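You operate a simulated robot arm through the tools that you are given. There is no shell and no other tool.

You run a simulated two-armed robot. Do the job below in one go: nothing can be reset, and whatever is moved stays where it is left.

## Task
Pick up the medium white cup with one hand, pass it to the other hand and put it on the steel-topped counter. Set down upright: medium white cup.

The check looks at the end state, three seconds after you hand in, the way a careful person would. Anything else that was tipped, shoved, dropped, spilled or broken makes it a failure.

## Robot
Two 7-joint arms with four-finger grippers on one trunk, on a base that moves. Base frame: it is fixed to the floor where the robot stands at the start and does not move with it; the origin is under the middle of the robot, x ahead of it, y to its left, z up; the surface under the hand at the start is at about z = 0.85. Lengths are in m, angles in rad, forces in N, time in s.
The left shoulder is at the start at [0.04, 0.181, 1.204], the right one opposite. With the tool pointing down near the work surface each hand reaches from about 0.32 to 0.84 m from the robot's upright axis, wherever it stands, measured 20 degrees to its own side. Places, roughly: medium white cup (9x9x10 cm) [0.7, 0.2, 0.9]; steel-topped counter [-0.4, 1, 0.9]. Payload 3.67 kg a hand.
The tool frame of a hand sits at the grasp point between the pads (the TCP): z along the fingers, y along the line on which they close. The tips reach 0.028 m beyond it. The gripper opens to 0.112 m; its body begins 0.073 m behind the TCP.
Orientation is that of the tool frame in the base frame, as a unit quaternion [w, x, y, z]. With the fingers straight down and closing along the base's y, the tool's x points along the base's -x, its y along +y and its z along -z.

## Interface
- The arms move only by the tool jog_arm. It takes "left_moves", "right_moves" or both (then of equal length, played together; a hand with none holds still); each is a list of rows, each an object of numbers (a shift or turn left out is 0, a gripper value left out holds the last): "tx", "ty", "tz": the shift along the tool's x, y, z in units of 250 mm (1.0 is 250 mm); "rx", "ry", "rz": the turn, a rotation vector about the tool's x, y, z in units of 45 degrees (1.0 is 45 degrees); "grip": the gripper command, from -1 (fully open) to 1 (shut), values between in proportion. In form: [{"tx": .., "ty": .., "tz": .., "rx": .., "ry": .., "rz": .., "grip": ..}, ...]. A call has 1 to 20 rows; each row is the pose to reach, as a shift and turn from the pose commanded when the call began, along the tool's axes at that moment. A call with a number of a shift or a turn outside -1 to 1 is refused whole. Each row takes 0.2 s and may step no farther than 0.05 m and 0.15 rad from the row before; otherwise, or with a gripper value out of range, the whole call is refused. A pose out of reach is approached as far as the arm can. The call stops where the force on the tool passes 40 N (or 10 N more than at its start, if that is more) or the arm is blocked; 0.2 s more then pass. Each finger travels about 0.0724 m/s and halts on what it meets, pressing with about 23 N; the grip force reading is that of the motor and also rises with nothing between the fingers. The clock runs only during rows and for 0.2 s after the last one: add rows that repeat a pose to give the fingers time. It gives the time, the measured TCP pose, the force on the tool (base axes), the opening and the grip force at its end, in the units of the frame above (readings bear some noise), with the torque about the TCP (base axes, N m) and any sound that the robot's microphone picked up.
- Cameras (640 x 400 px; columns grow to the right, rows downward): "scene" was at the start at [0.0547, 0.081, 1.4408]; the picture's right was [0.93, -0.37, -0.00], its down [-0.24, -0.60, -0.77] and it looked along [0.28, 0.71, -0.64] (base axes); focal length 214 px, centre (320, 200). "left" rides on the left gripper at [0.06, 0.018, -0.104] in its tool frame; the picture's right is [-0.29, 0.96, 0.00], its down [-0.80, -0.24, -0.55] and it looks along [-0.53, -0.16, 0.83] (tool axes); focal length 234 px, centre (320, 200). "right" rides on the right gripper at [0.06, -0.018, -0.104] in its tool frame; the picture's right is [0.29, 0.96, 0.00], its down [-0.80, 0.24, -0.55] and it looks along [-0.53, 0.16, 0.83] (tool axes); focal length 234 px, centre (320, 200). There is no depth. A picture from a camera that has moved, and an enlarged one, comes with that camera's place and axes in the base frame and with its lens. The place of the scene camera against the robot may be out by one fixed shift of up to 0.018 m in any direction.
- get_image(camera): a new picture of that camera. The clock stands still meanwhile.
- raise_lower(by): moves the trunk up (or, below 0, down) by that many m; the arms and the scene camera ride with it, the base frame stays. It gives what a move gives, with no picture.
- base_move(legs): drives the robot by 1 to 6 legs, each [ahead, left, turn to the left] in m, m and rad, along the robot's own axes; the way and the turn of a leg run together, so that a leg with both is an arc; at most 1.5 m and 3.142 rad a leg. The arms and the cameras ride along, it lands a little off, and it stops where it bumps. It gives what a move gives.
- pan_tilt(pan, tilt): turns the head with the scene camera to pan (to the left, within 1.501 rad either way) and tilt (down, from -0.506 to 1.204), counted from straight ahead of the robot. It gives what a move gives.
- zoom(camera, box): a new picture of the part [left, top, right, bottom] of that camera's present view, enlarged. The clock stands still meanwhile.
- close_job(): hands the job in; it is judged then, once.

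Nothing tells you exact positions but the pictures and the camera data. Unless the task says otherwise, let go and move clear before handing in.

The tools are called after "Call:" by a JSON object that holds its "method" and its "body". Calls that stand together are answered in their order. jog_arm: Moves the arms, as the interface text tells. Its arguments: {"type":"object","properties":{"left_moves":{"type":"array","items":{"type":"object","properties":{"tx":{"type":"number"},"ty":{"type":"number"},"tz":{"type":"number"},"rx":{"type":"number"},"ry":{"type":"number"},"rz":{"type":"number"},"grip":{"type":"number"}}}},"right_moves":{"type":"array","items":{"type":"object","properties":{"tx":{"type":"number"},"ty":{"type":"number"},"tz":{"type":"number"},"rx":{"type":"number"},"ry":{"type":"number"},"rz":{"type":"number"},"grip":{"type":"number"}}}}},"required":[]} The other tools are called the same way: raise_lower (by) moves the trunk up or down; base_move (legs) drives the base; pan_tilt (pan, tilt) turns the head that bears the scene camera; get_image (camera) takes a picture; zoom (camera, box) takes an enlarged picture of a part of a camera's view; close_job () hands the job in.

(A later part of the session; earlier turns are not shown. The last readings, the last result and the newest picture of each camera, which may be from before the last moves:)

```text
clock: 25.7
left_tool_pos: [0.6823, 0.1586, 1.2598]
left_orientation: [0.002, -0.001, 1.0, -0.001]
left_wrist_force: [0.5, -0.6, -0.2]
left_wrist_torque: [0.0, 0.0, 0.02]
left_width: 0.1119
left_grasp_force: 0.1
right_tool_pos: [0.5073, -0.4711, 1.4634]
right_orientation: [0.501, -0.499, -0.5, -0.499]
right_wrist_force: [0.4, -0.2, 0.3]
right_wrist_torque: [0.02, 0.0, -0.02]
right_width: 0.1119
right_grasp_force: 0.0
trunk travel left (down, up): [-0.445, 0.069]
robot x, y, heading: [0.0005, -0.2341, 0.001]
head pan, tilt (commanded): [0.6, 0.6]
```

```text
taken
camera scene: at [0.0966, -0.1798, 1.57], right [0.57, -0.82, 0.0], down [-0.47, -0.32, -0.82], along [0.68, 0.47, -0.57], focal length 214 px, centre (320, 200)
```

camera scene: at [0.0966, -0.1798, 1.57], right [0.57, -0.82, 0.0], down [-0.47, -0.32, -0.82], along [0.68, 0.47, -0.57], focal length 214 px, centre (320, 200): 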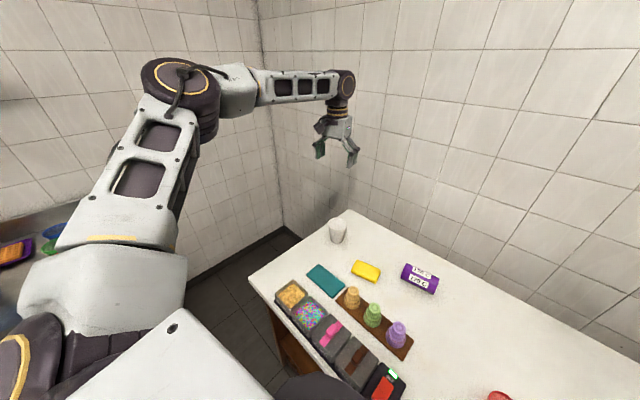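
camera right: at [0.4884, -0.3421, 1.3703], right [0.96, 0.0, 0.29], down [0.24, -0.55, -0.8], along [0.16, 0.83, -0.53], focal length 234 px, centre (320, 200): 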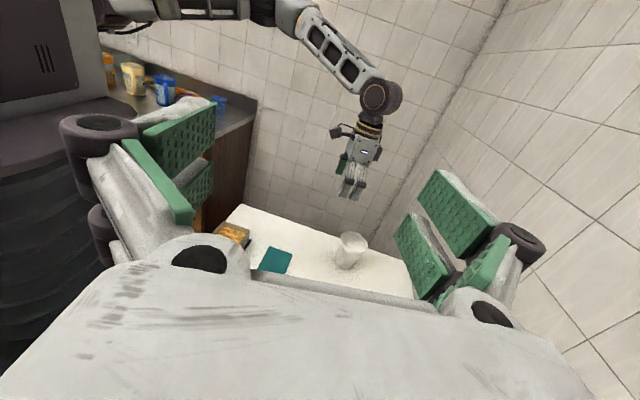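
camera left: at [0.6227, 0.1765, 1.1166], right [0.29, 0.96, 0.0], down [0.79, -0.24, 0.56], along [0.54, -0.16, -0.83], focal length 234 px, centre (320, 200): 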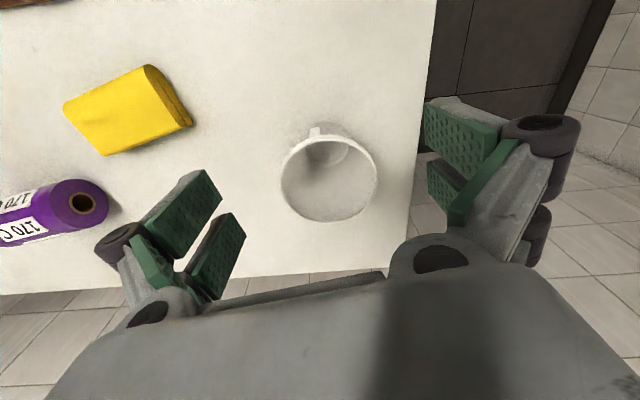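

Both hands are high now. Lowering the trunk by 25 cm.

Call:
{"method": "raise_lower", "body": {"by": -0.25}}

Call:
{"method": "get_image", "body": {"camera": "scene"}}

Call:
{"method": "get_image", "body": {"camera": "right"}}

```text
clock: 28.2
left_tool_pos: [0.7072, 0.0005, 0.9956]
left_orientation: [-0.005, 0.098, 0.995, -0.009]
left_wrist_force: [12.0, -11.9, -4.3]
left_wrist_torque: [1.11, 1.08, -0.07]
left_width: 0.1118
left_grasp_force: 0.1
right_tool_pos: [0.4092, -0.5747, 1.2357]
right_orientation: [-0.431, 0.544, 0.467, 0.548]
right_wrist_force: [0.2, -7.7, -8.8]
right_wrist_torque: [1.04, -0.15, 0.02]
right_width: 0.1122
right_grasp_force: 0.0
trunk travel left (down, up): [-0.195, 0.319]
robot x, y, heading: [-0.0429, -0.2691, -0.188]
head pan, tilt (commanded): [0.6, 0.6]
```

```text
taken
camera scene: at [0.0646, -0.2061, 1.3212], right [0.4, -0.92, 0.02], down [-0.52, -0.24, -0.82], along [0.76, 0.32, -0.57], focal length 214 px, centre (320, 200)
```

scene: 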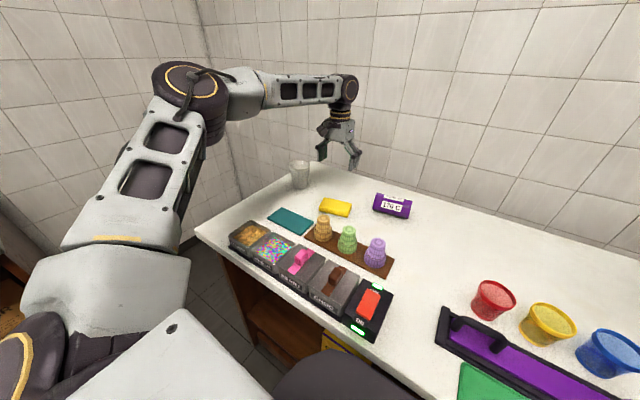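

```text
taken
camera right: at [0.3679, -0.6709, 1.2971], right [0.93, -0.18, 0.33], down [0.16, -0.62, -0.77], along [0.34, 0.77, -0.55], focal length 234 px, centre (320, 200)
```

right: 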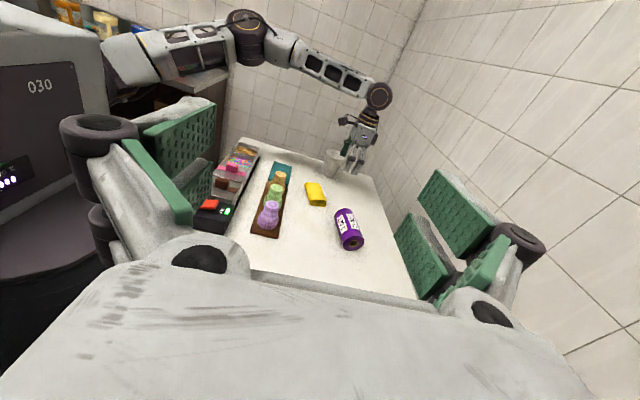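

The trunk's descent disturbed the base: it turned by about −0.19 rad and shifted, so some part of the body met something. I'll look down before moving anything else.

Call:
{"method": "get_image", "body": {"camera": "left"}}

Call:
{"method": "zoom", "body": {"camera": "scene", "box": [180, 200, 500, 400]}}

Call:
{"method": "zoom", "body": {"camera": "right", "box": [0, 20, 440, 280]}}

```text
taken
camera left: at [0.6546, 0.0316, 1.0994], right [0.47, 0.88, -0.02], down [0.74, -0.38, 0.55], along [0.48, -0.27, -0.83], focal length 234 px, centre (320, 200)
```

left: 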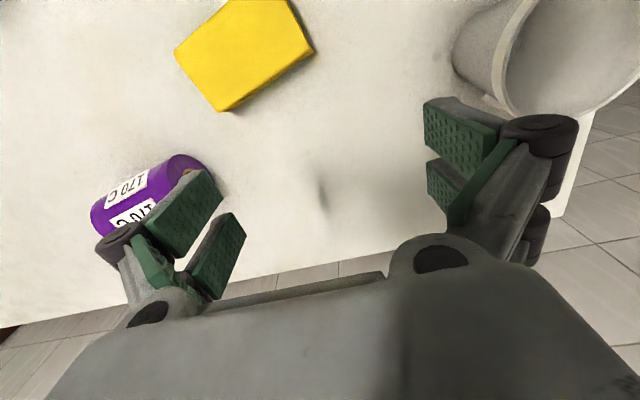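

```text
2.00 times, centred on (340, 300) of scene
camera zoom: at [0.0646, -0.2061, 1.3212], right [0.4, -0.92, 0.02], down [-0.52, -0.24, -0.82], along [0.76, 0.32, -0.57], focal length 429 px, centre (280, 0)
```

zoom: 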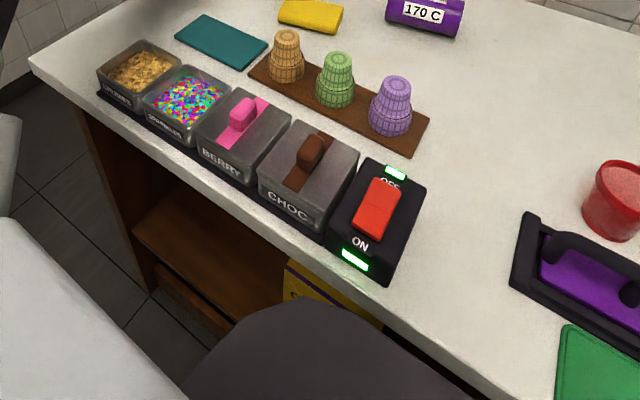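

```text
1.45 times, centred on (220, 150) of right
camera zoom: at [0.3679, -0.6709, 1.2971], right [0.93, -0.18, 0.33], down [0.16, -0.62, -0.77], along [0.34, 0.77, -0.55], focal length 341 px, centre (466, 273)
```

zoom: 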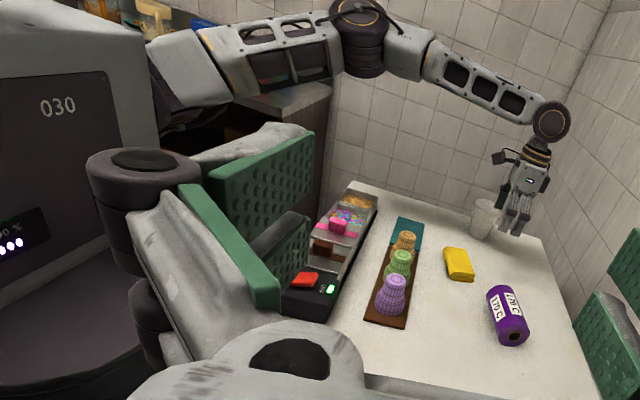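

Nothing is knocked over and the cup still stands, but the left hand swung to beside and above the cup. The torso evidently met the table edge, so I'll raise the trunk back to its starting height, which also lifts the hands.

Call:
{"method": "raise_lower", "body": {"by": 0.13}}

Call:
{"method": "get_image", "body": {"camera": "scene"}}

Call:
{"method": "get_image", "body": {"camera": "left"}}

Call:
{"method": "get_image", "body": {"camera": "right"}}

```text
clock: 29.8
left_tool_pos: [0.6662, 0.1502, 1.1537]
left_orientation: [0.012, 0.008, 1.0, -0.002]
left_wrist_force: [-1.5, -0.2, -0.2]
left_wrist_torque: [-0.02, -0.13, -0.01]
left_width: 0.112
left_grasp_force: 0.1
right_tool_pos: [0.4729, -0.4776, 1.3584]
right_orientation: [-0.484, 0.502, 0.503, 0.51]
right_wrist_force: [0.9, 0.2, -0.5]
right_wrist_torque: [0.02, 0.0, 0.0]
right_width: 0.1118
right_grasp_force: 0.1
trunk travel left (down, up): [-0.325, 0.189]
robot x, y, heading: [-0.005, -0.2347, -0.014]
head pan, tilt (commanded): [0.6, 0.6]
```

```text
taken
camera scene: at [0.0686, -0.176, 1.4521], right [0.55, -0.84, 0.01], down [-0.46, -0.31, -0.83], along [0.7, 0.45, -0.55], focal length 214 px, centre (320, 200)
```

scene: 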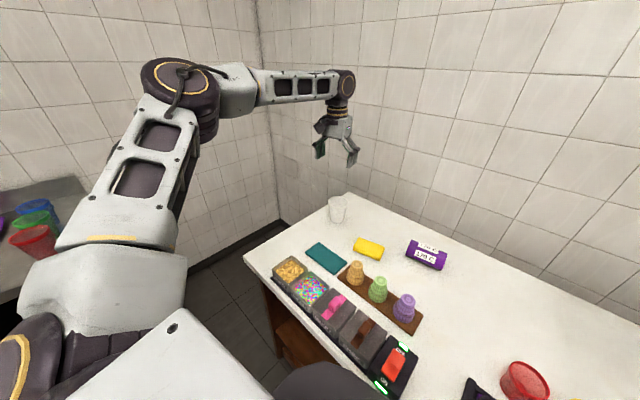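

```text
taken
camera left: at [0.6049, 0.1697, 1.2561], right [0.3, 0.95, 0.0], down [0.78, -0.25, 0.58], along [0.55, -0.17, -0.82], focal length 234 px, centre (320, 200)
```

left: 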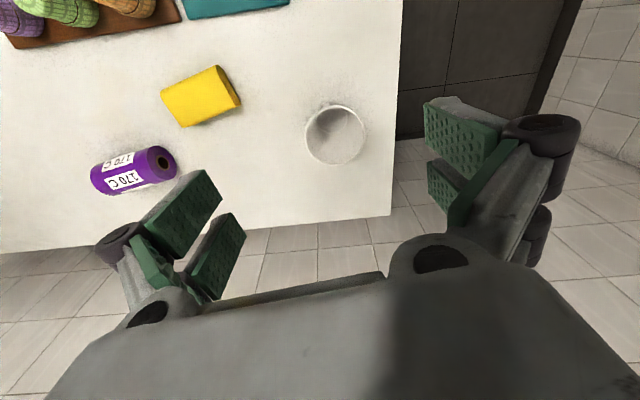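

```text
taken
camera right: at [0.451, -0.5799, 1.4172], right [0.95, -0.02, 0.31], down [0.25, -0.57, -0.78], along [0.2, 0.82, -0.53], focal length 234 px, centre (320, 200)
```

right: 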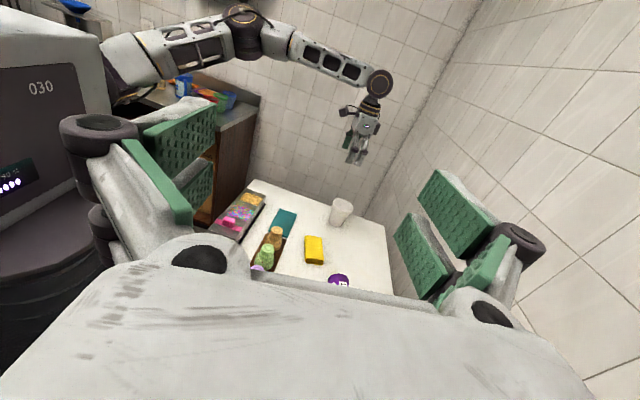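

The base came back almost to where it was, with a small residual tilt, so it may still be pressing on something. I'll raise the trunk a bit more and look straight down at the robot's front.

Call:
{"method": "raise_lower", "body": {"by": 0.08}}

Call:
{"method": "pan_tilt", "body": {"pan": 0.0, "tilt": 1.15}}

Call:
{"method": "get_image", "body": {"camera": "scene"}}

```text
clock: 31.0
left_tool_pos: [0.685, 0.1595, 1.2168]
left_orientation: [0.0, -0.002, 1.0, -0.002]
left_wrist_force: [0.3, 0.6, -0.6]
left_wrist_torque: [-0.02, 0.05, 0.01]
left_width: 0.112
left_grasp_force: 0.1
right_tool_pos: [0.51, -0.4691, 1.4216]
right_orientation: [0.502, -0.501, -0.499, -0.498]
right_wrist_force: [0.9, -0.6, -0.1]
right_wrist_torque: [0.04, 0.03, 0.05]
right_width: 0.1121
right_grasp_force: 0.1
trunk travel left (down, up): [-0.405, 0.109]
robot x, y, heading: [0.0002, -0.2358, 0.004]
head pan, tilt (commanded): [0.6, 0.6]
```

```text
clock: 32.0
left_tool_pos: [0.6818, 0.1582, 1.2194]
left_orientation: [0.001, -0.001, 1.0, -0.001]
left_wrist_force: [0.8, 0.3, 0.3]
left_wrist_torque: [-0.03, -0.04, -0.01]
left_width: 0.1122
left_grasp_force: 0.1
right_tool_pos: [0.5052, -0.4706, 1.4228]
right_orientation: [-0.5, 0.5, 0.5, 0.5]
right_wrist_force: [-0.9, -0.8, 0.9]
right_wrist_torque: [-0.01, 0.0, 0.03]
right_width: 0.1119
right_grasp_force: 0.0
trunk travel left (down, up): [-0.405, 0.109]
robot x, y, heading: [-0.0002, -0.2335, 0.01]
head pan, tilt (commanded): [0.0, 1.15]
```

```text
taken
camera scene: at [0.0825, -0.2297, 1.4878], right [0.0, -1.0, 0.0], down [-0.91, 0.0, -0.41], along [0.41, 0.0, -0.91], focal length 214 px, centre (320, 200)
```

scene: 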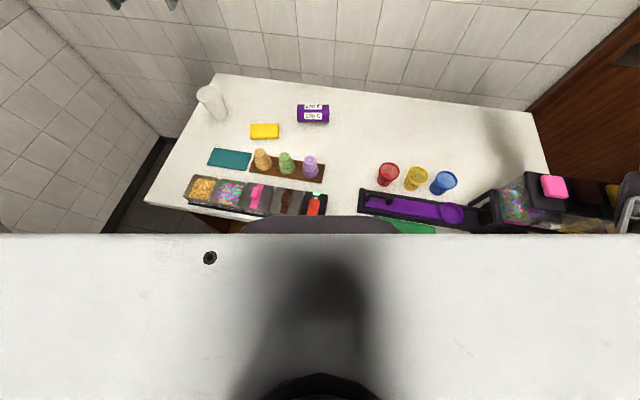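

The tilt is gone and the base stands level again at y ≈ −0.234; the trunk must stay up here because the belly reaches over the table edge. Instead I'll pitch the left hand forward by 30° so that the fingers reach farther than the wrist, and check the reach in free air.

Call:
{"method": "jog_arm", "body": {"left_moves": [{"ry": -0.167}, {"ry": -0.333}, {"ry": -0.5}, {"ry": -0.667}, {"ry": -0.667}]}}

Call:
{"method": "pan_tilt", "body": {"pan": 0.6, "tilt": 0.6}}

Call:
{"method": "get_image", "body": {"camera": "scene"}}

Call:
{"method": "get_image", "body": {"camera": "left"}}

```text
clock: 33.2
left_tool_pos: [0.6827, 0.1591, 1.2183]
left_orientation: [0.262, 0.0, 0.965, 0.001]
left_wrist_force: [0.4, -1.2, -0.4]
left_wrist_torque: [0.0, 0.01, -0.04]
left_width: 0.1119
left_grasp_force: 0.0
right_tool_pos: [0.5062, -0.4702, 1.4222]
right_orientation: [0.501, -0.5, -0.5, -0.5]
right_wrist_force: [1.1, -0.6, -0.1]
right_wrist_torque: [0.01, -0.03, 0.05]
right_width: 0.1119
right_grasp_force: 0.1
trunk travel left (down, up): [-0.405, 0.109]
robot x, y, heading: [0.0019, -0.228, 0.0]
head pan, tilt (commanded): [0.0, 1.15]
```

```text
clock: 34.2
left_tool_pos: [0.6821, 0.1584, 1.2196]
left_orientation: [0.26, -0.001, 0.966, -0.001]
left_wrist_force: [0.2, -1.1, -0.1]
left_wrist_torque: [0.02, 0.01, -0.04]
left_width: 0.112
left_grasp_force: 0.1
right_tool_pos: [0.5057, -0.4704, 1.4231]
right_orientation: [-0.5, 0.5, 0.5, 0.5]
right_wrist_force: [0.0, 0.3, 0.2]
right_wrist_torque: [-0.02, 0.02, -0.01]
right_width: 0.1119
right_grasp_force: 0.0
trunk travel left (down, up): [-0.405, 0.109]
robot x, y, heading: [0.001, -0.2273, 0.003]
head pan, tilt (commanded): [0.6, 0.6]
```

```text
taken
camera scene: at [0.0961, -0.1799, 1.5294], right [0.56, -0.83, 0.0], down [-0.47, -0.32, -0.82], along [0.68, 0.47, -0.57], focal length 214 px, centre (320, 200)
```

scene: 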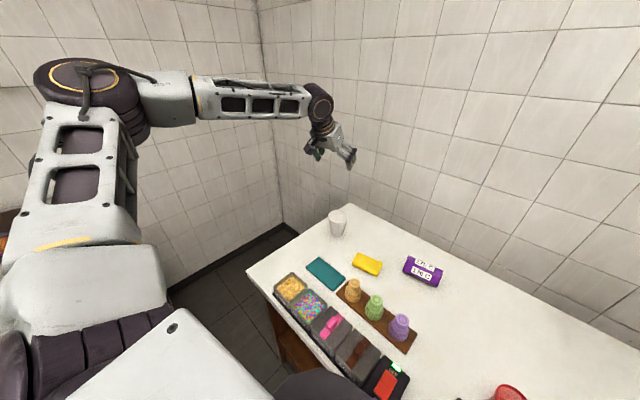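

```text
taken
camera left: at [0.5784, 0.1763, 1.2786], right [0.25, 0.96, 0.14], down [0.41, -0.24, 0.88], along [0.88, -0.16, -0.45], focal length 234 px, centre (320, 200)
```

left: 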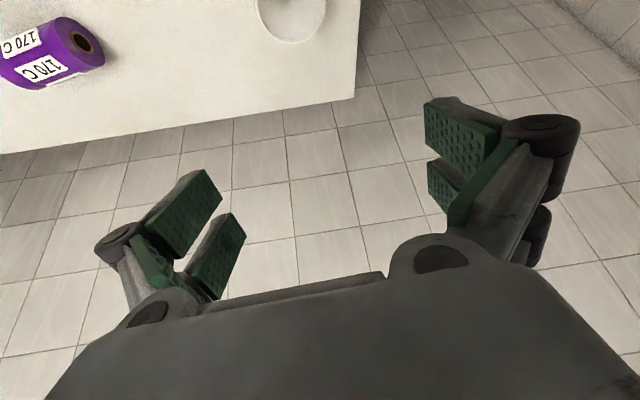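

The 30° pitch works. Now to the pre-grasp pose, 12 cm back along the finger axis from the grasp, then check with the hand camera.

Call:
{"method": "jog_arm", "body": {"left_moves": [{"tx": 0.117, "tz": 0.138, "ty": -0.003}, {"tx": 0.233, "tz": 0.276, "ty": -0.006}, {"tx": 0.35, "tz": 0.413, "ty": -0.009}, {"tx": 0.466, "tz": 0.551, "ty": -0.012}, {"tx": 0.466, "tz": 0.551, "ty": -0.012}]}}

Call:
{"method": "get_image", "body": {"camera": "left"}}

Call:
{"method": "get_image", "body": {"camera": "scene"}}

```text
clock: 35.4
left_tool_pos: [0.649, 0.1539, 1.0421]
left_orientation: [0.261, -0.002, 0.965, 0.0]
left_wrist_force: [-0.7, 0.1, -0.2]
left_wrist_torque: [0.02, 0.01, 0.02]
left_width: 0.1119
left_grasp_force: 0.0
right_tool_pos: [0.5066, -0.4701, 1.4228]
right_orientation: [-0.5, 0.5, 0.501, 0.499]
right_wrist_force: [-1.0, 0.4, 0.7]
right_wrist_torque: [0.0, 0.0, -0.03]
right_width: 0.1121
right_grasp_force: 0.1
trunk travel left (down, up): [-0.405, 0.109]
robot x, y, heading: [0.0002, -0.2272, -0.001]
head pan, tilt (commanded): [0.6, 0.6]
```

```text
taken
camera left: at [0.5466, 0.1717, 1.1013], right [0.25, 0.96, 0.14], down [0.41, -0.24, 0.88], along [0.88, -0.16, -0.45], focal length 234 px, centre (320, 200)
```

left: 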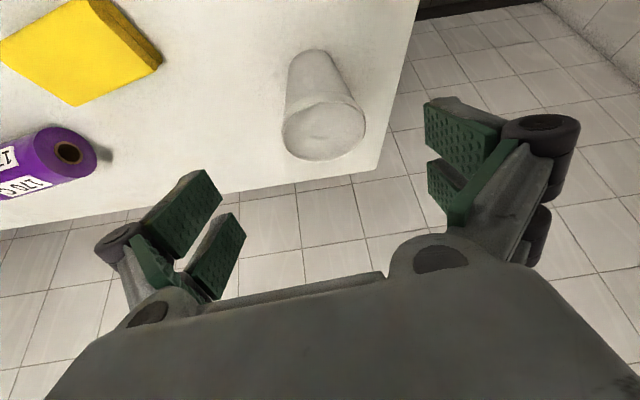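

```text
taken
camera scene: at [0.0957, -0.1801, 1.5295], right [0.57, -0.82, 0.0], down [-0.47, -0.32, -0.83], along [0.68, 0.47, -0.56], focal length 214 px, centre (320, 200)
```

scene: 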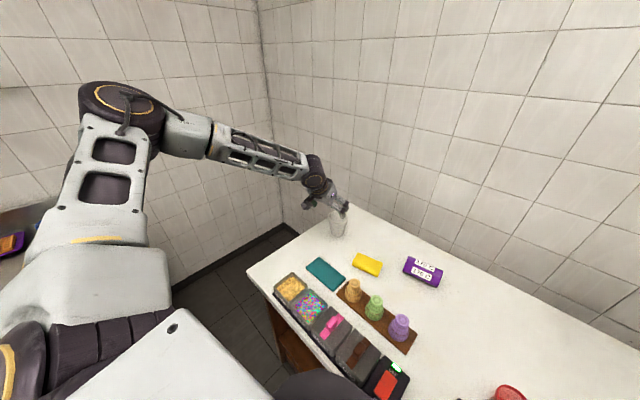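

Reached without trouble. I'll zoom on the cup in the left camera to confirm its position before closing in.

Call:
{"method": "zoom", "body": {"camera": "left", "box": [260, 30, 388, 180]}}

```text
2.67 times, centred on (324, 105) of left
camera zoom: at [0.5466, 0.1717, 1.1013], right [0.25, 0.96, 0.14], down [0.41, -0.24, 0.88], along [0.88, -0.16, -0.45], focal length 624 px, centre (309, 453)
```

zoom: 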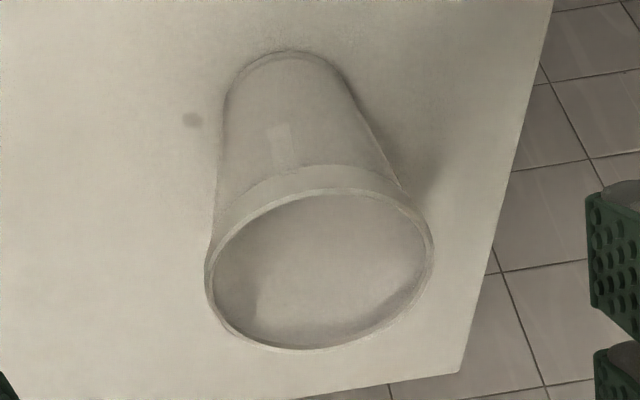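

The cup's rim centre is consistently at about (0.717, 0.155, 0.941). I'll slide in along the finger axis so the fingers straddle the rim.

Call:
{"method": "jog_arm", "body": {"left_moves": [{"tz": 0.13}, {"tz": 0.26}, {"tz": 0.38, "tx": -0.003}, {"tz": 0.47, "tx": -0.006}, {"tz": 0.47, "tx": -0.006}]}}

Call:
{"method": "get_image", "body": {"camera": "left"}}

Call:
{"method": "zoom", "body": {"camera": "scene", "box": [260, 130, 420, 250]}}

```text
clock: 36.6
left_tool_pos: [0.7105, 0.1554, 0.9408]
left_orientation: [0.261, -0.001, 0.965, -0.001]
left_wrist_force: [0.1, 0.6, 0.5]
left_wrist_torque: [0.01, 0.01, 0.0]
left_width: 0.1123
left_grasp_force: 0.1
right_tool_pos: [0.5041, -0.4699, 1.4225]
right_orientation: [-0.501, 0.5, 0.501, 0.499]
right_wrist_force: [0.1, 0.2, 0.8]
right_wrist_torque: [-0.01, -0.02, 0.03]
right_width: 0.1121
right_grasp_force: 0.0
trunk travel left (down, up): [-0.405, 0.109]
robot x, y, heading: [0.0041, -0.2332, 0.002]
head pan, tilt (commanded): [0.6, 0.6]
```

```text
taken
camera left: at [0.607, 0.173, 1.0006], right [0.25, 0.96, 0.14], down [0.41, -0.24, 0.88], along [0.88, -0.16, -0.45], focal length 234 px, centre (320, 200)
```

left: 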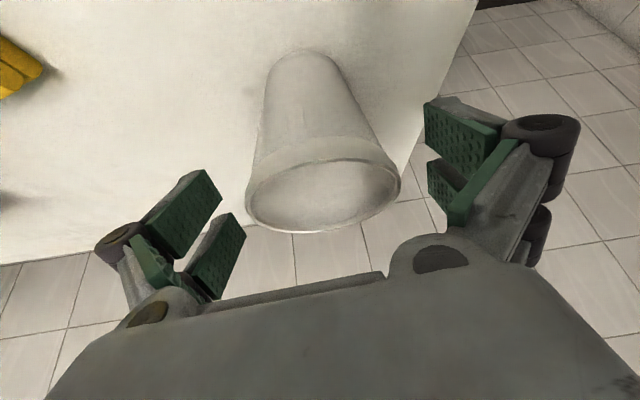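

```text
3.33 times, centred on (340, 190) of scene
camera zoom: at [0.0954, -0.1799, 1.5295], right [0.57, -0.82, 0.0], down [-0.47, -0.32, -0.83], along [0.68, 0.47, -0.56], focal length 715 px, centre (253, 233)
```

zoom: 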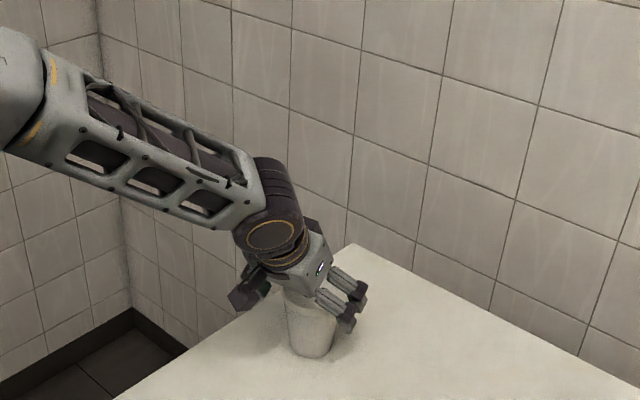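

The rim sits centred between the fingers. Closing the left gripper now.

Call:
{"method": "jog_arm", "body": {"left_moves": [{"grip": 0.0}, {"grip": 0.5}, {"grip": 1.0}, {"grip": 1.0}, {"grip": 1.0}]}}

Call:
{"method": "get_image", "body": {"camera": "left"}}

```text
clock: 37.8
left_tool_pos: [0.7102, 0.1554, 0.9398]
left_orientation: [0.261, -0.001, 0.965, -0.001]
left_wrist_force: [-0.4, 0.1, 0.1]
left_wrist_torque: [0.03, 0.02, 0.03]
left_width: 0.0796
left_grasp_force: 23.2
right_tool_pos: [0.5059, -0.4706, 1.4226]
right_orientation: [0.5, -0.5, -0.5, -0.5]
right_wrist_force: [1.3, 0.9, -0.2]
right_wrist_torque: [0.02, -0.03, -0.04]
right_width: 0.1118
right_grasp_force: 0.0
trunk travel left (down, up): [-0.405, 0.109]
robot x, y, heading: [-0.0032, -0.231, 0.005]
head pan, tilt (commanded): [0.6, 0.6]
```

```text
taken
camera left: at [0.6073, 0.1732, 1.0004], right [0.25, 0.96, 0.14], down [0.41, -0.24, 0.88], along [0.88, -0.16, -0.45], focal length 234 px, centre (320, 200)
```

left: 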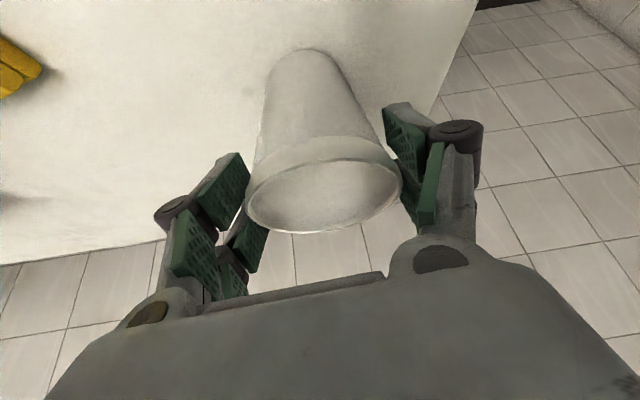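

The grip is holding (width 0.080, 23 N). I'll lift straight up a few centimetres and check.

Call:
{"method": "jog_arm", "body": {"left_moves": [{"tx": -0.02, "tz": -0.035}, {"tx": -0.06, "tz": -0.104}, {"tx": -0.1, "tz": -0.173}, {"tx": -0.1, "tz": -0.173}]}}

Call:
{"method": "get_image", "body": {"camera": "left"}}

Call:
{"method": "zoom", "body": {"camera": "scene", "box": [260, 130, 420, 250]}}

```text
clock: 38.8
left_tool_pos: [0.7103, 0.1542, 0.9888]
left_orientation: [0.26, -0.001, 0.965, 0.0]
left_wrist_force: [0.8, -0.4, -0.2]
left_wrist_torque: [0.02, 0.02, -0.01]
left_width: 0.0796
left_grasp_force: 23.4
right_tool_pos: [0.5056, -0.4709, 1.4222]
right_orientation: [-0.5, 0.5, 0.5, 0.5]
right_wrist_force: [-0.1, 0.1, 0.2]
right_wrist_torque: [0.04, 0.02, -0.01]
right_width: 0.112
right_grasp_force: 0.0
trunk travel left (down, up): [-0.405, 0.109]
robot x, y, heading: [0.0009, -0.234, 0.003]
head pan, tilt (commanded): [0.6, 0.6]
```

```text
taken
camera left: at [0.6073, 0.1719, 1.0493], right [0.25, 0.96, 0.14], down [0.41, -0.24, 0.88], along [0.88, -0.16, -0.45], focal length 234 px, centre (320, 200)
```

left: 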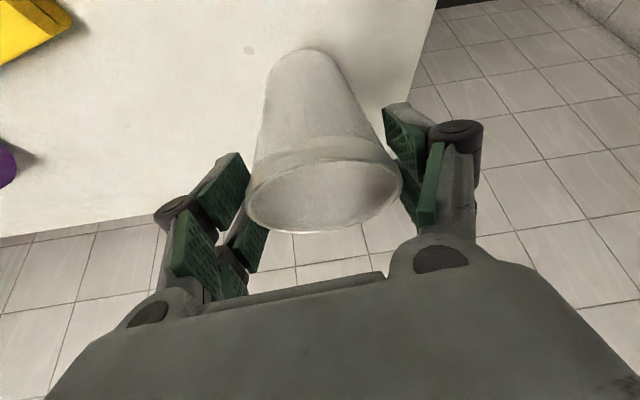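

```text
3.33 times, centred on (340, 190) of scene
camera zoom: at [0.0966, -0.1797, 1.5294], right [0.57, -0.82, 0.0], down [-0.47, -0.32, -0.82], along [0.68, 0.47, -0.57], focal length 715 px, centre (253, 233)
```

zoom: 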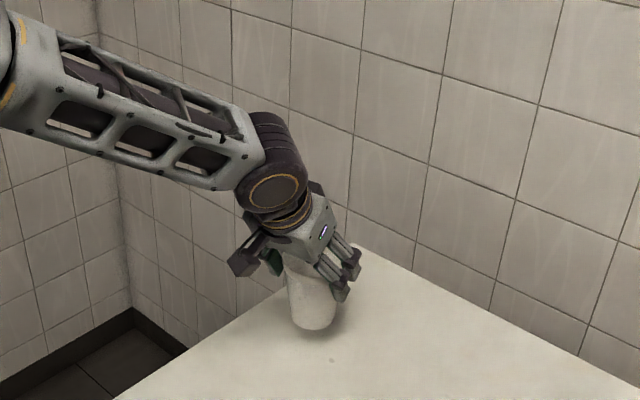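

The cup is held firmly and upright. I'll lift it further, then bring it back over in front of the robot for the hand-over.

Call:
{"method": "jog_arm", "body": {"left_moves": [{"tx": -0.05, "tz": -0.087}, {"tx": -0.12, "tz": -0.208}, {"tx": -0.2, "tz": -0.346}, {"tx": -0.28, "tz": -0.485}, {"tx": -0.36, "tz": -0.623}, {"tx": -0.42, "tz": -0.727}, {"tx": -0.44, "tz": -0.762}, {"tx": -0.44, "tz": -0.762}]}}

Call:
{"method": "jog_arm", "body": {"left_moves": [{"tx": 0.06, "ty": -0.06, "tz": -0.05}, {"tx": 0.16, "ty": -0.165, "tz": -0.14}, {"tx": 0.27, "ty": -0.28, "tz": -0.235}, {"tx": 0.38, "ty": -0.395, "tz": -0.33}, {"tx": 0.49, "ty": -0.51, "tz": -0.426}, {"tx": 0.59, "ty": -0.61, "tz": -0.513}, {"tx": 0.646, "ty": -0.67, "tz": -0.562}, {"tx": 0.646, "ty": -0.67, "tz": -0.562}]}}

Call:
{"method": "pan_tilt", "body": {"pan": 0.3, "tilt": 0.45}}

Call:
{"method": "get_image", "body": {"camera": "scene"}}

Call:
{"method": "get_image", "body": {"camera": "left"}}

Call:
{"method": "get_image", "body": {"camera": "right"}}

```text
clock: 40.6
left_tool_pos: [0.7085, 0.1558, 1.2125]
left_orientation: [0.26, -0.002, 0.966, -0.001]
left_wrist_force: [0.2, 0.3, -0.7]
left_wrist_torque: [0.0, -0.01, 0.02]
left_width: 0.08
left_grasp_force: 22.4
right_tool_pos: [0.505, -0.4707, 1.4228]
right_orientation: [0.5, -0.5, -0.5, -0.5]
right_wrist_force: [-0.3, 0.3, 0.2]
right_wrist_torque: [0.0, 0.01, -0.01]
right_width: 0.1119
right_grasp_force: 0.1
trunk travel left (down, up): [-0.405, 0.109]
robot x, y, heading: [-0.0016, -0.2302, -0.0]
head pan, tilt (commanded): [0.6, 0.6]
```

```text
clock: 42.4
left_tool_pos: [0.4996, -0.0114, 1.2516]
left_orientation: [0.261, -0.002, 0.965, -0.001]
left_wrist_force: [-0.2, -0.1, 0.5]
left_wrist_torque: [0.02, 0.0, 0.0]
left_width: 0.0797
left_grasp_force: 22.7
right_tool_pos: [0.5055, -0.4701, 1.4223]
right_orientation: [0.501, -0.5, -0.5, -0.5]
right_wrist_force: [0.0, -0.6, -0.6]
right_wrist_torque: [-0.01, 0.02, -0.01]
right_width: 0.1121
right_grasp_force: 0.0
trunk travel left (down, up): [-0.405, 0.109]
robot x, y, heading: [0.0026, -0.2324, -0.003]
head pan, tilt (commanded): [0.6, 0.6]
```

```text
clock: 43.2
left_tool_pos: [0.4994, -0.0127, 1.2524]
left_orientation: [0.261, -0.001, 0.965, -0.001]
left_wrist_force: [1.0, -0.1, -0.4]
left_wrist_torque: [-0.01, 0.01, 0.04]
left_width: 0.0795
left_grasp_force: 22.8
right_tool_pos: [0.5052, -0.4699, 1.4235]
right_orientation: [0.501, -0.499, -0.501, -0.499]
right_wrist_force: [-0.5, -1.4, 1.2]
right_wrist_torque: [-0.04, 0.01, -0.03]
right_width: 0.1118
right_grasp_force: 0.1
trunk travel left (down, up): [-0.405, 0.109]
robot x, y, heading: [0.0004, -0.2316, -0.0]
head pan, tilt (commanded): [0.3, 0.45]
```

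```text
taken
camera scene: at [0.1109, -0.2026, 1.5429], right [0.3, -0.95, 0.0], down [-0.42, -0.13, -0.9], along [0.86, 0.27, -0.44], focal length 214 px, centre (320, 200)
```

scene: 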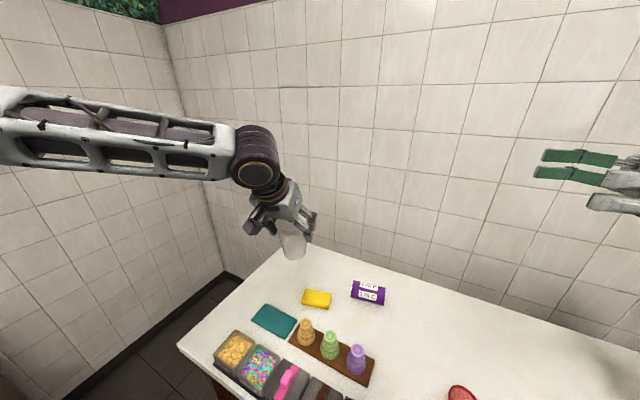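

```text
taken
camera left: at [0.3961, 0.0053, 1.3115], right [0.25, 0.96, 0.14], down [0.41, -0.24, 0.88], along [0.88, -0.16, -0.45], focal length 234 px, centre (320, 200)
```

left: 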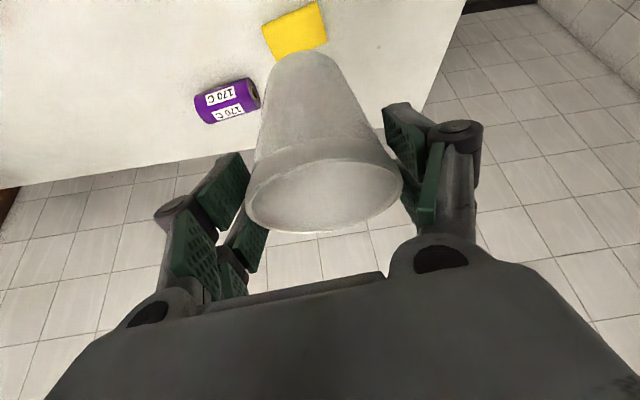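

```text
taken
camera right: at [0.4877, -0.5742, 1.4815], right [0.96, 0.0, 0.29], down [0.24, -0.55, -0.8], along [0.16, 0.83, -0.53], focal length 234 px, centre (320, 200)
```

right: 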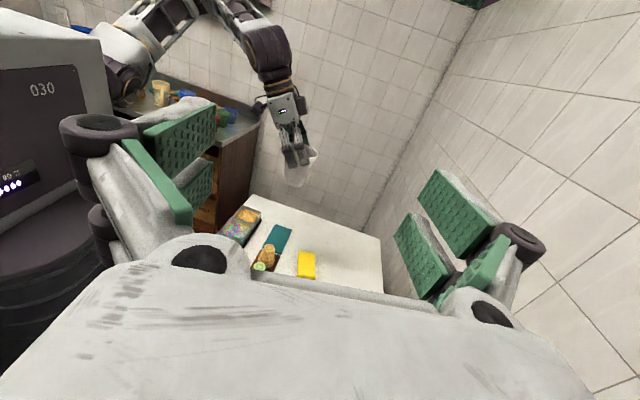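

The cup is held at about (0.507, −0.013), rim at z ≈ 1.253, bottom at ≈ 1.162. I'll bring the right hand down to the height of the cup's lower half, still 20 cm to its right.

Call:
{"method": "jog_arm", "body": {"right_moves": [{"tx": -0.12, "tz": 0.12, "ty": 0.004}, {"tx": -0.245, "tz": 0.25, "ty": 0.004}, {"tx": -0.37, "tz": 0.38, "ty": 0.004}, {"tx": -0.495, "tz": 0.505, "ty": 0.004}, {"tx": -0.615, "tz": 0.63, "ty": 0.004}, {"tx": -0.735, "tz": 0.755, "ty": 0.004}, {"tx": -0.858, "tz": 0.88, "ty": 0.004}, {"tx": -0.858, "tz": 0.88, "ty": 0.004}]}}

Call:
{"method": "get_image", "body": {"camera": "right"}}

Call:
{"method": "get_image", "body": {"camera": "scene"}}

```text
clock: 45.2
left_tool_pos: [0.4845, -0.0096, 1.251]
left_orientation: [0.266, 0.006, 0.964, -0.011]
left_wrist_force: [0.8, 0.1, -0.9]
left_wrist_torque: [-0.03, 0.03, -0.03]
left_width: 0.0795
left_grasp_force: 22.9
right_tool_pos: [0.4977, -0.2676, 1.2323]
right_orientation: [-0.456, 0.507, 0.515, 0.519]
right_wrist_force: [2.2, 0.1, -0.2]
right_wrist_torque: [0.04, -0.01, 0.03]
right_width: 0.112
right_grasp_force: 0.0
trunk travel left (down, up): [-0.405, 0.109]
robot x, y, heading: [-0.0054, -0.2366, -0.02]
head pan, tilt (commanded): [0.3, 0.45]
stopped in row 8 (right hand): the arm was blocked; the commanded pose is now the measured one
```

```text
taken
camera right: at [0.4689, -0.3683, 1.2941], right [0.93, -0.04, 0.36], down [0.26, -0.61, -0.75], along [0.25, 0.8, -0.55], focal length 234 px, centre (320, 200)
```

right: 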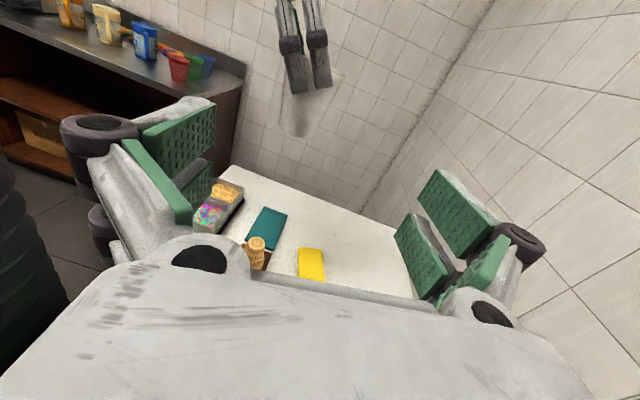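

```text
taken
camera scene: at [0.0895, -0.1871, 1.5409], right [0.27, -0.96, 0.02], down [-0.41, -0.14, -0.9], along [0.87, 0.24, -0.43], focal length 214 px, centre (320, 200)
```

scene: 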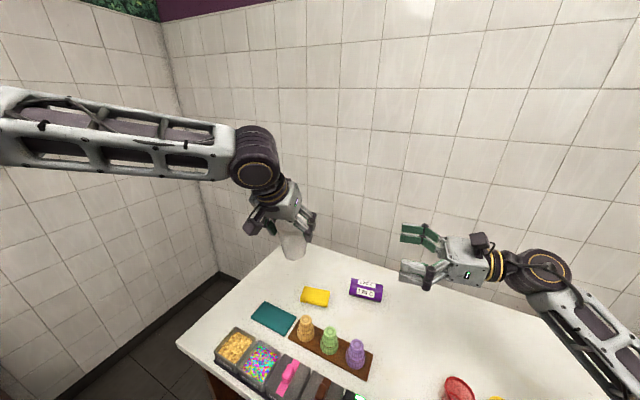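

The right arm was blocked somewhere along its length and the robot leaned a little. I must see what the right elbow or forearm touches before moving.

Call:
{"method": "pan_tilt", "body": {"pan": -0.7, "tilt": 0.7}}

Call:
{"method": "get_image", "body": {"camera": "scene"}}

```text
clock: 46.5
left_tool_pos: [0.4834, -0.012, 1.2566]
left_orientation: [0.269, 0.007, 0.963, -0.01]
left_wrist_force: [0.0, -0.3, -0.6]
left_wrist_torque: [-0.02, 0.03, -0.01]
left_width: 0.0794
left_grasp_force: 22.8
right_tool_pos: [0.4955, -0.2689, 1.2322]
right_orientation: [-0.459, 0.506, 0.514, 0.518]
right_wrist_force: [-0.5, -0.1, -0.3]
right_wrist_torque: [0.02, 0.02, 0.02]
right_width: 0.1122
right_grasp_force: 0.1
trunk travel left (down, up): [-0.405, 0.109]
robot x, y, heading: [-0.0043, -0.239, -0.02]
head pan, tilt (commanded): [-0.7, 0.7]
```

```text
taken
camera scene: at [0.0634, -0.2723, 1.5228], right [-0.66, -0.75, 0.0], down [-0.47, 0.41, -0.78], along [0.58, -0.51, -0.63], focal length 214 px, centre (320, 200)
```

scene: 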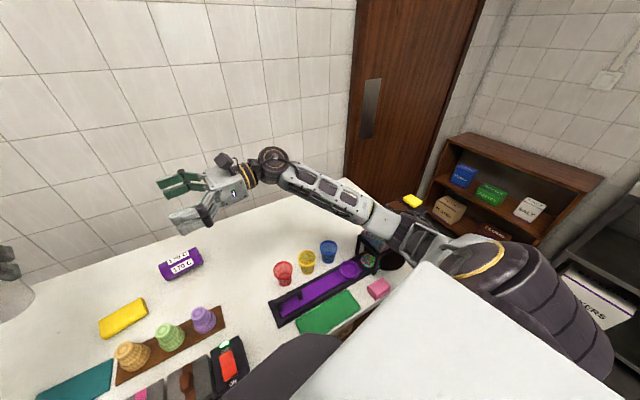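

Call:
{"method": "zoom", "body": {"camera": "scene", "box": [330, 180, 490, 310]}}

Call:
{"method": "zoom", "body": {"camera": "scene", "box": [230, 130, 640, 400]}}

```text
3.08 times, centred on (410, 245) of scene
camera zoom: at [0.0634, -0.2723, 1.5228], right [-0.66, -0.75, 0.0], down [-0.47, 0.41, -0.78], along [0.58, -0.51, -0.63], focal length 660 px, centre (43, 62)
```

zoom: 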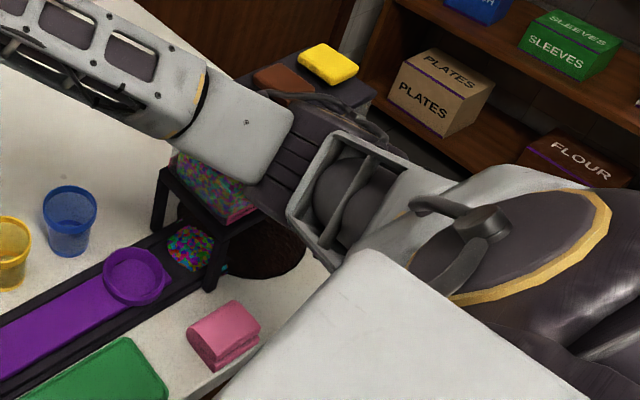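

```text
1.48 times, centred on (435, 265) of scene
camera zoom: at [0.0634, -0.2723, 1.5228], right [-0.66, -0.75, 0.0], down [-0.47, 0.41, -0.78], along [0.58, -0.51, -0.63], focal length 318 px, centre (150, 104)
```

zoom: 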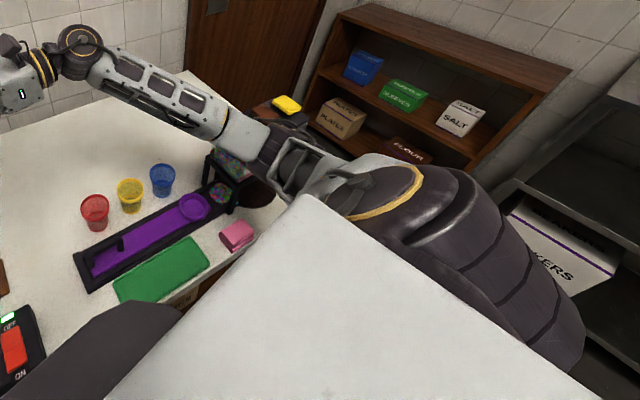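

The right elbow came down onto the dispenser at the right end of the table. Raising the trunk lifts the elbow straight off it, so I do that first and then look at the dispenser.

Call:
{"method": "raise_lower", "body": {"by": 0.1}}

Call:
{"method": "get_image", "body": {"camera": "scene"}}

Call:
{"method": "zoom", "body": {"camera": "scene", "box": [270, 180, 490, 330]}}

```text
clock: 47.8
left_tool_pos: [0.5008, -0.0261, 1.351]
left_orientation: [0.26, 0.006, 0.966, -0.003]
left_wrist_force: [0.4, -0.6, -1.7]
left_wrist_torque: [0.02, -0.02, -0.01]
left_width: 0.0797
left_grasp_force: 23.1
right_tool_pos: [0.5139, -0.2799, 1.3231]
right_orientation: [-0.471, 0.506, 0.507, 0.516]
right_wrist_force: [0.2, 0.2, 0.6]
right_wrist_torque: [0.03, 0.02, 0.03]
right_width: 0.1121
right_grasp_force: 0.0
trunk travel left (down, up): [-0.505, 0.009]
robot x, y, heading: [-0.0028, -0.2367, -0.014]
head pan, tilt (commanded): [-0.7, 0.7]
```

```text
taken
camera scene: at [0.0853, -0.2917, 1.6211], right [-0.66, -0.76, 0.0], down [-0.49, 0.42, -0.76], along [0.58, -0.5, -0.64], focal length 214 px, centre (320, 200)
```

scene: 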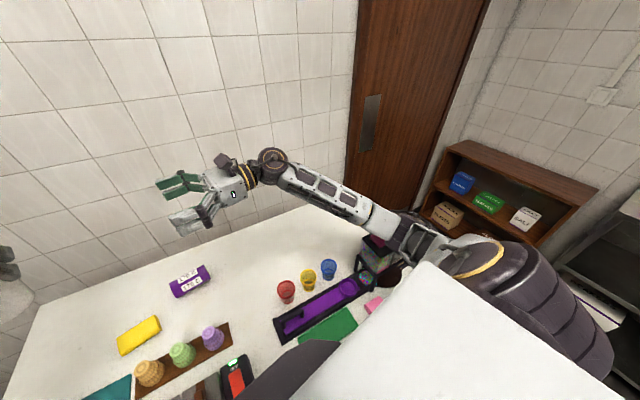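

```text
2.67 times, centred on (380, 255) of scene
camera zoom: at [0.0853, -0.2917, 1.6211], right [-0.66, -0.76, 0.0], down [-0.49, 0.42, -0.76], along [0.58, -0.5, -0.64], focal length 572 px, centre (160, 53)
```

zoom: 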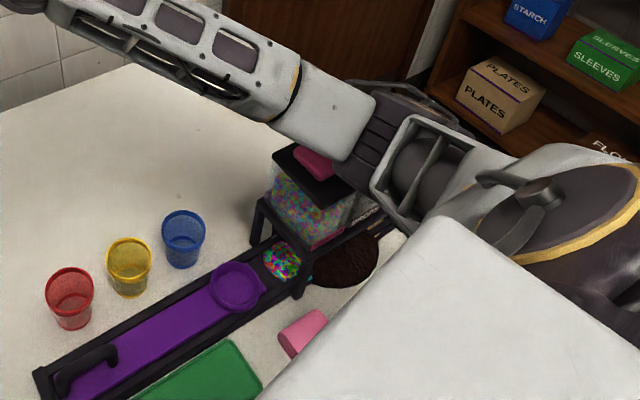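

Good: the pink knob is still on the dispenser and nothing fell (the pink item on the table is a separate thing). Next I retract the right arm along the way it came, up and to the right, so its elbow lifts well clear.

Call:
{"method": "jog_arm", "body": {"right_moves": [{"tx": 0.1, "tz": -0.02}, {"tx": 0.2, "tz": -0.06}, {"tx": 0.32, "tz": -0.14}, {"tx": 0.44, "tz": -0.24}, {"tx": 0.56, "tz": -0.34}, {"tx": 0.66, "tz": -0.44}, {"tx": 0.7, "tz": -0.54}, {"tx": 0.7, "tz": -0.54}]}}

Call:
{"method": "get_image", "body": {"camera": "scene"}}

Call:
{"method": "get_image", "body": {"camera": "left"}}

```text
clock: 49.6
left_tool_pos: [0.5002, -0.0258, 1.3515]
left_orientation: [0.26, 0.006, 0.966, -0.002]
left_wrist_force: [0.5, 0.2, 0.3]
left_wrist_torque: [0.01, 0.0, -0.02]
left_width: 0.0795
left_grasp_force: 22.4
right_tool_pos: [0.4995, -0.4105, 1.5018]
right_orientation: [-0.47, 0.506, 0.507, 0.516]
right_wrist_force: [0.1, 0.1, 0.1]
right_wrist_torque: [0.02, 0.0, 0.0]
right_width: 0.1122
right_grasp_force: 0.1
trunk travel left (down, up): [-0.505, 0.009]
robot x, y, heading: [-0.0024, -0.2411, -0.017]
head pan, tilt (commanded): [-0.7, 0.7]
```

```text
taken
camera scene: at [0.0846, -0.2911, 1.621], right [-0.66, -0.76, 0.0], down [-0.49, 0.42, -0.76], along [0.58, -0.5, -0.64], focal length 214 px, centre (320, 200)
```

scene: 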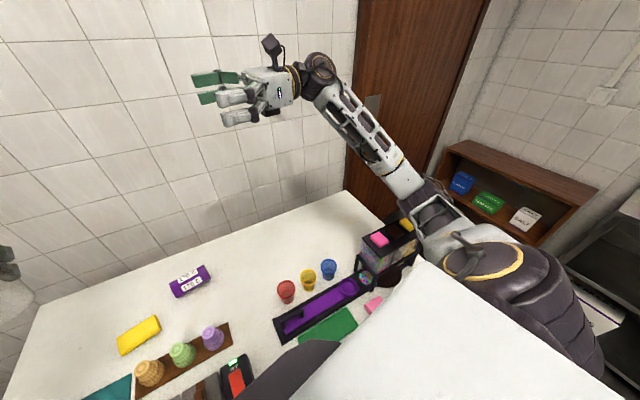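

```text
taken
camera left: at [0.3969, -0.006, 1.4115], right [0.26, 0.95, 0.14], down [0.41, -0.24, 0.88], along [0.88, -0.17, -0.45], focal length 234 px, centre (320, 200)
```

left: 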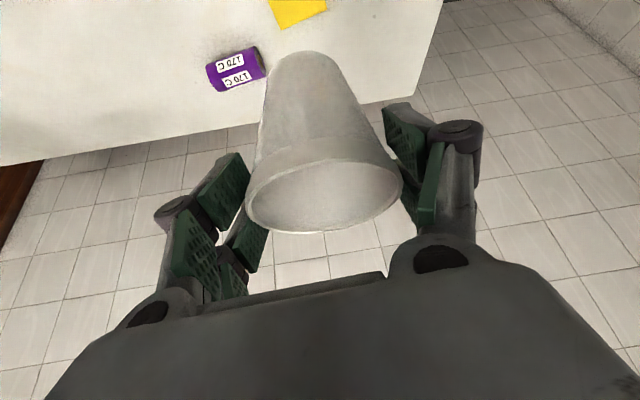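

The dispenser stands intact and the cup is steady in the left hand. Before backing away from the table I'll look to both sides and behind for obstacles.

Call:
{"method": "zoom", "body": {"camera": "scene", "box": [330, 200, 450, 310]}}

Call:
{"method": "pan_tilt", "body": {"pan": -1.5, "tilt": 0.6}}

Call:
{"method": "get_image", "body": {"camera": "scene"}}

Call:
{"method": "pan_tilt", "body": {"pan": 1.5, "tilt": 0.6}}

Call:
{"method": "get_image", "body": {"camera": "scene"}}

```text
3.64 times, centred on (390, 255) of scene
camera zoom: at [0.0846, -0.2911, 1.621], right [-0.66, -0.76, 0.0], down [-0.49, 0.42, -0.76], along [0.58, -0.5, -0.64], focal length 780 px, centre (66, 0)
```

zoom: 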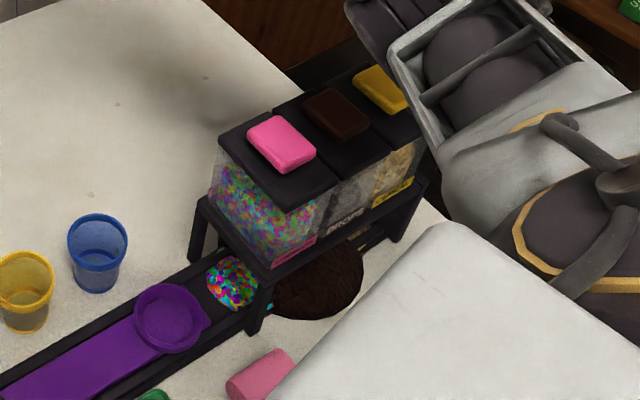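

```text
clock: 50.7
left_tool_pos: [0.4998, -0.0256, 1.3511]
left_orientation: [0.26, 0.006, 0.966, -0.002]
left_wrist_force: [0.4, -0.4, -0.4]
left_wrist_torque: [-0.01, 0.03, -0.01]
left_width: 0.0799
left_grasp_force: 22.9
right_tool_pos: [0.4986, -0.4112, 1.5012]
right_orientation: [-0.471, 0.505, 0.507, 0.516]
right_wrist_force: [-0.2, 0.7, -0.6]
right_wrist_torque: [-0.01, 0.0, 0.0]
right_width: 0.1121
right_grasp_force: 0.0
trunk travel left (down, up): [-0.505, 0.009]
robot x, y, heading: [-0.0049, -0.2376, -0.013]
head pan, tilt (commanded): [-1.499, 0.6]
```

```text
taken
camera scene: at [0.0253, -0.324, 1.6296], right [-1.0, -0.06, 0.0], down [-0.03, 0.56, -0.82], along [0.05, -0.82, -0.57], focal length 214 px, centre (320, 200)
```

scene: 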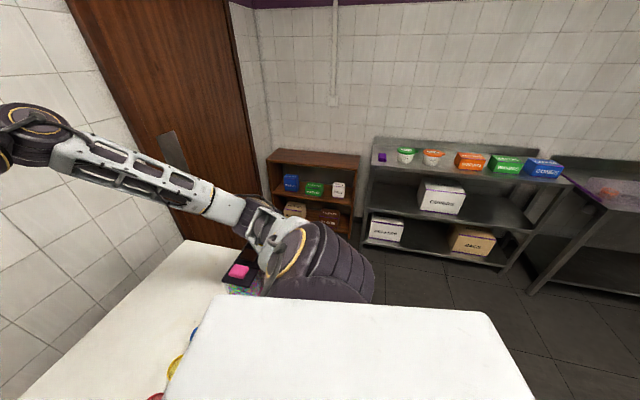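

```text
clock: 53.3
left_tool_pos: [0.4997, -0.0256, 1.352]
left_orientation: [0.261, 0.006, 0.965, -0.003]
left_wrist_force: [-0.3, 0.4, -1.0]
left_wrist_torque: [0.02, -0.02, 0.01]
left_width: 0.0792
left_grasp_force: 22.6
right_tool_pos: [0.4985, -0.411, 1.5007]
right_orientation: [-0.47, 0.506, 0.506, 0.517]
right_wrist_force: [0.5, -0.2, 0.1]
right_wrist_torque: [0.01, 0.02, -0.02]
right_width: 0.1118
right_grasp_force: 0.1
trunk travel left (down, up): [-0.505, 0.009]
robot x, y, heading: [-0.0009, -0.2365, -0.02]
head pan, tilt (commanded): [1.499, 0.6]
```

```text
taken
camera scene: at [0.0279, -0.1477, 1.6296], right [1.0, -0.09, 0.0], down [-0.05, -0.56, -0.83], along [0.07, 0.82, -0.56], focal length 214 px, centre (320, 200)
```

scene: 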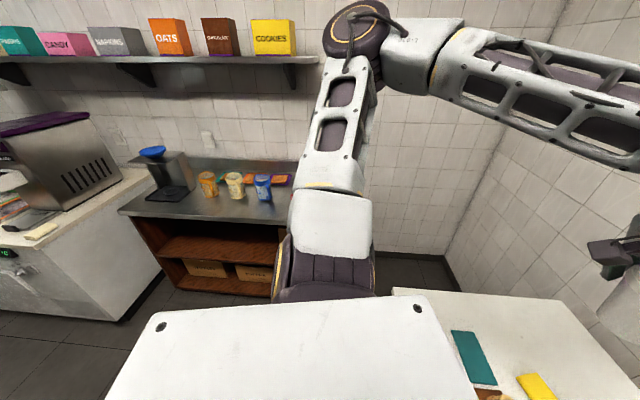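

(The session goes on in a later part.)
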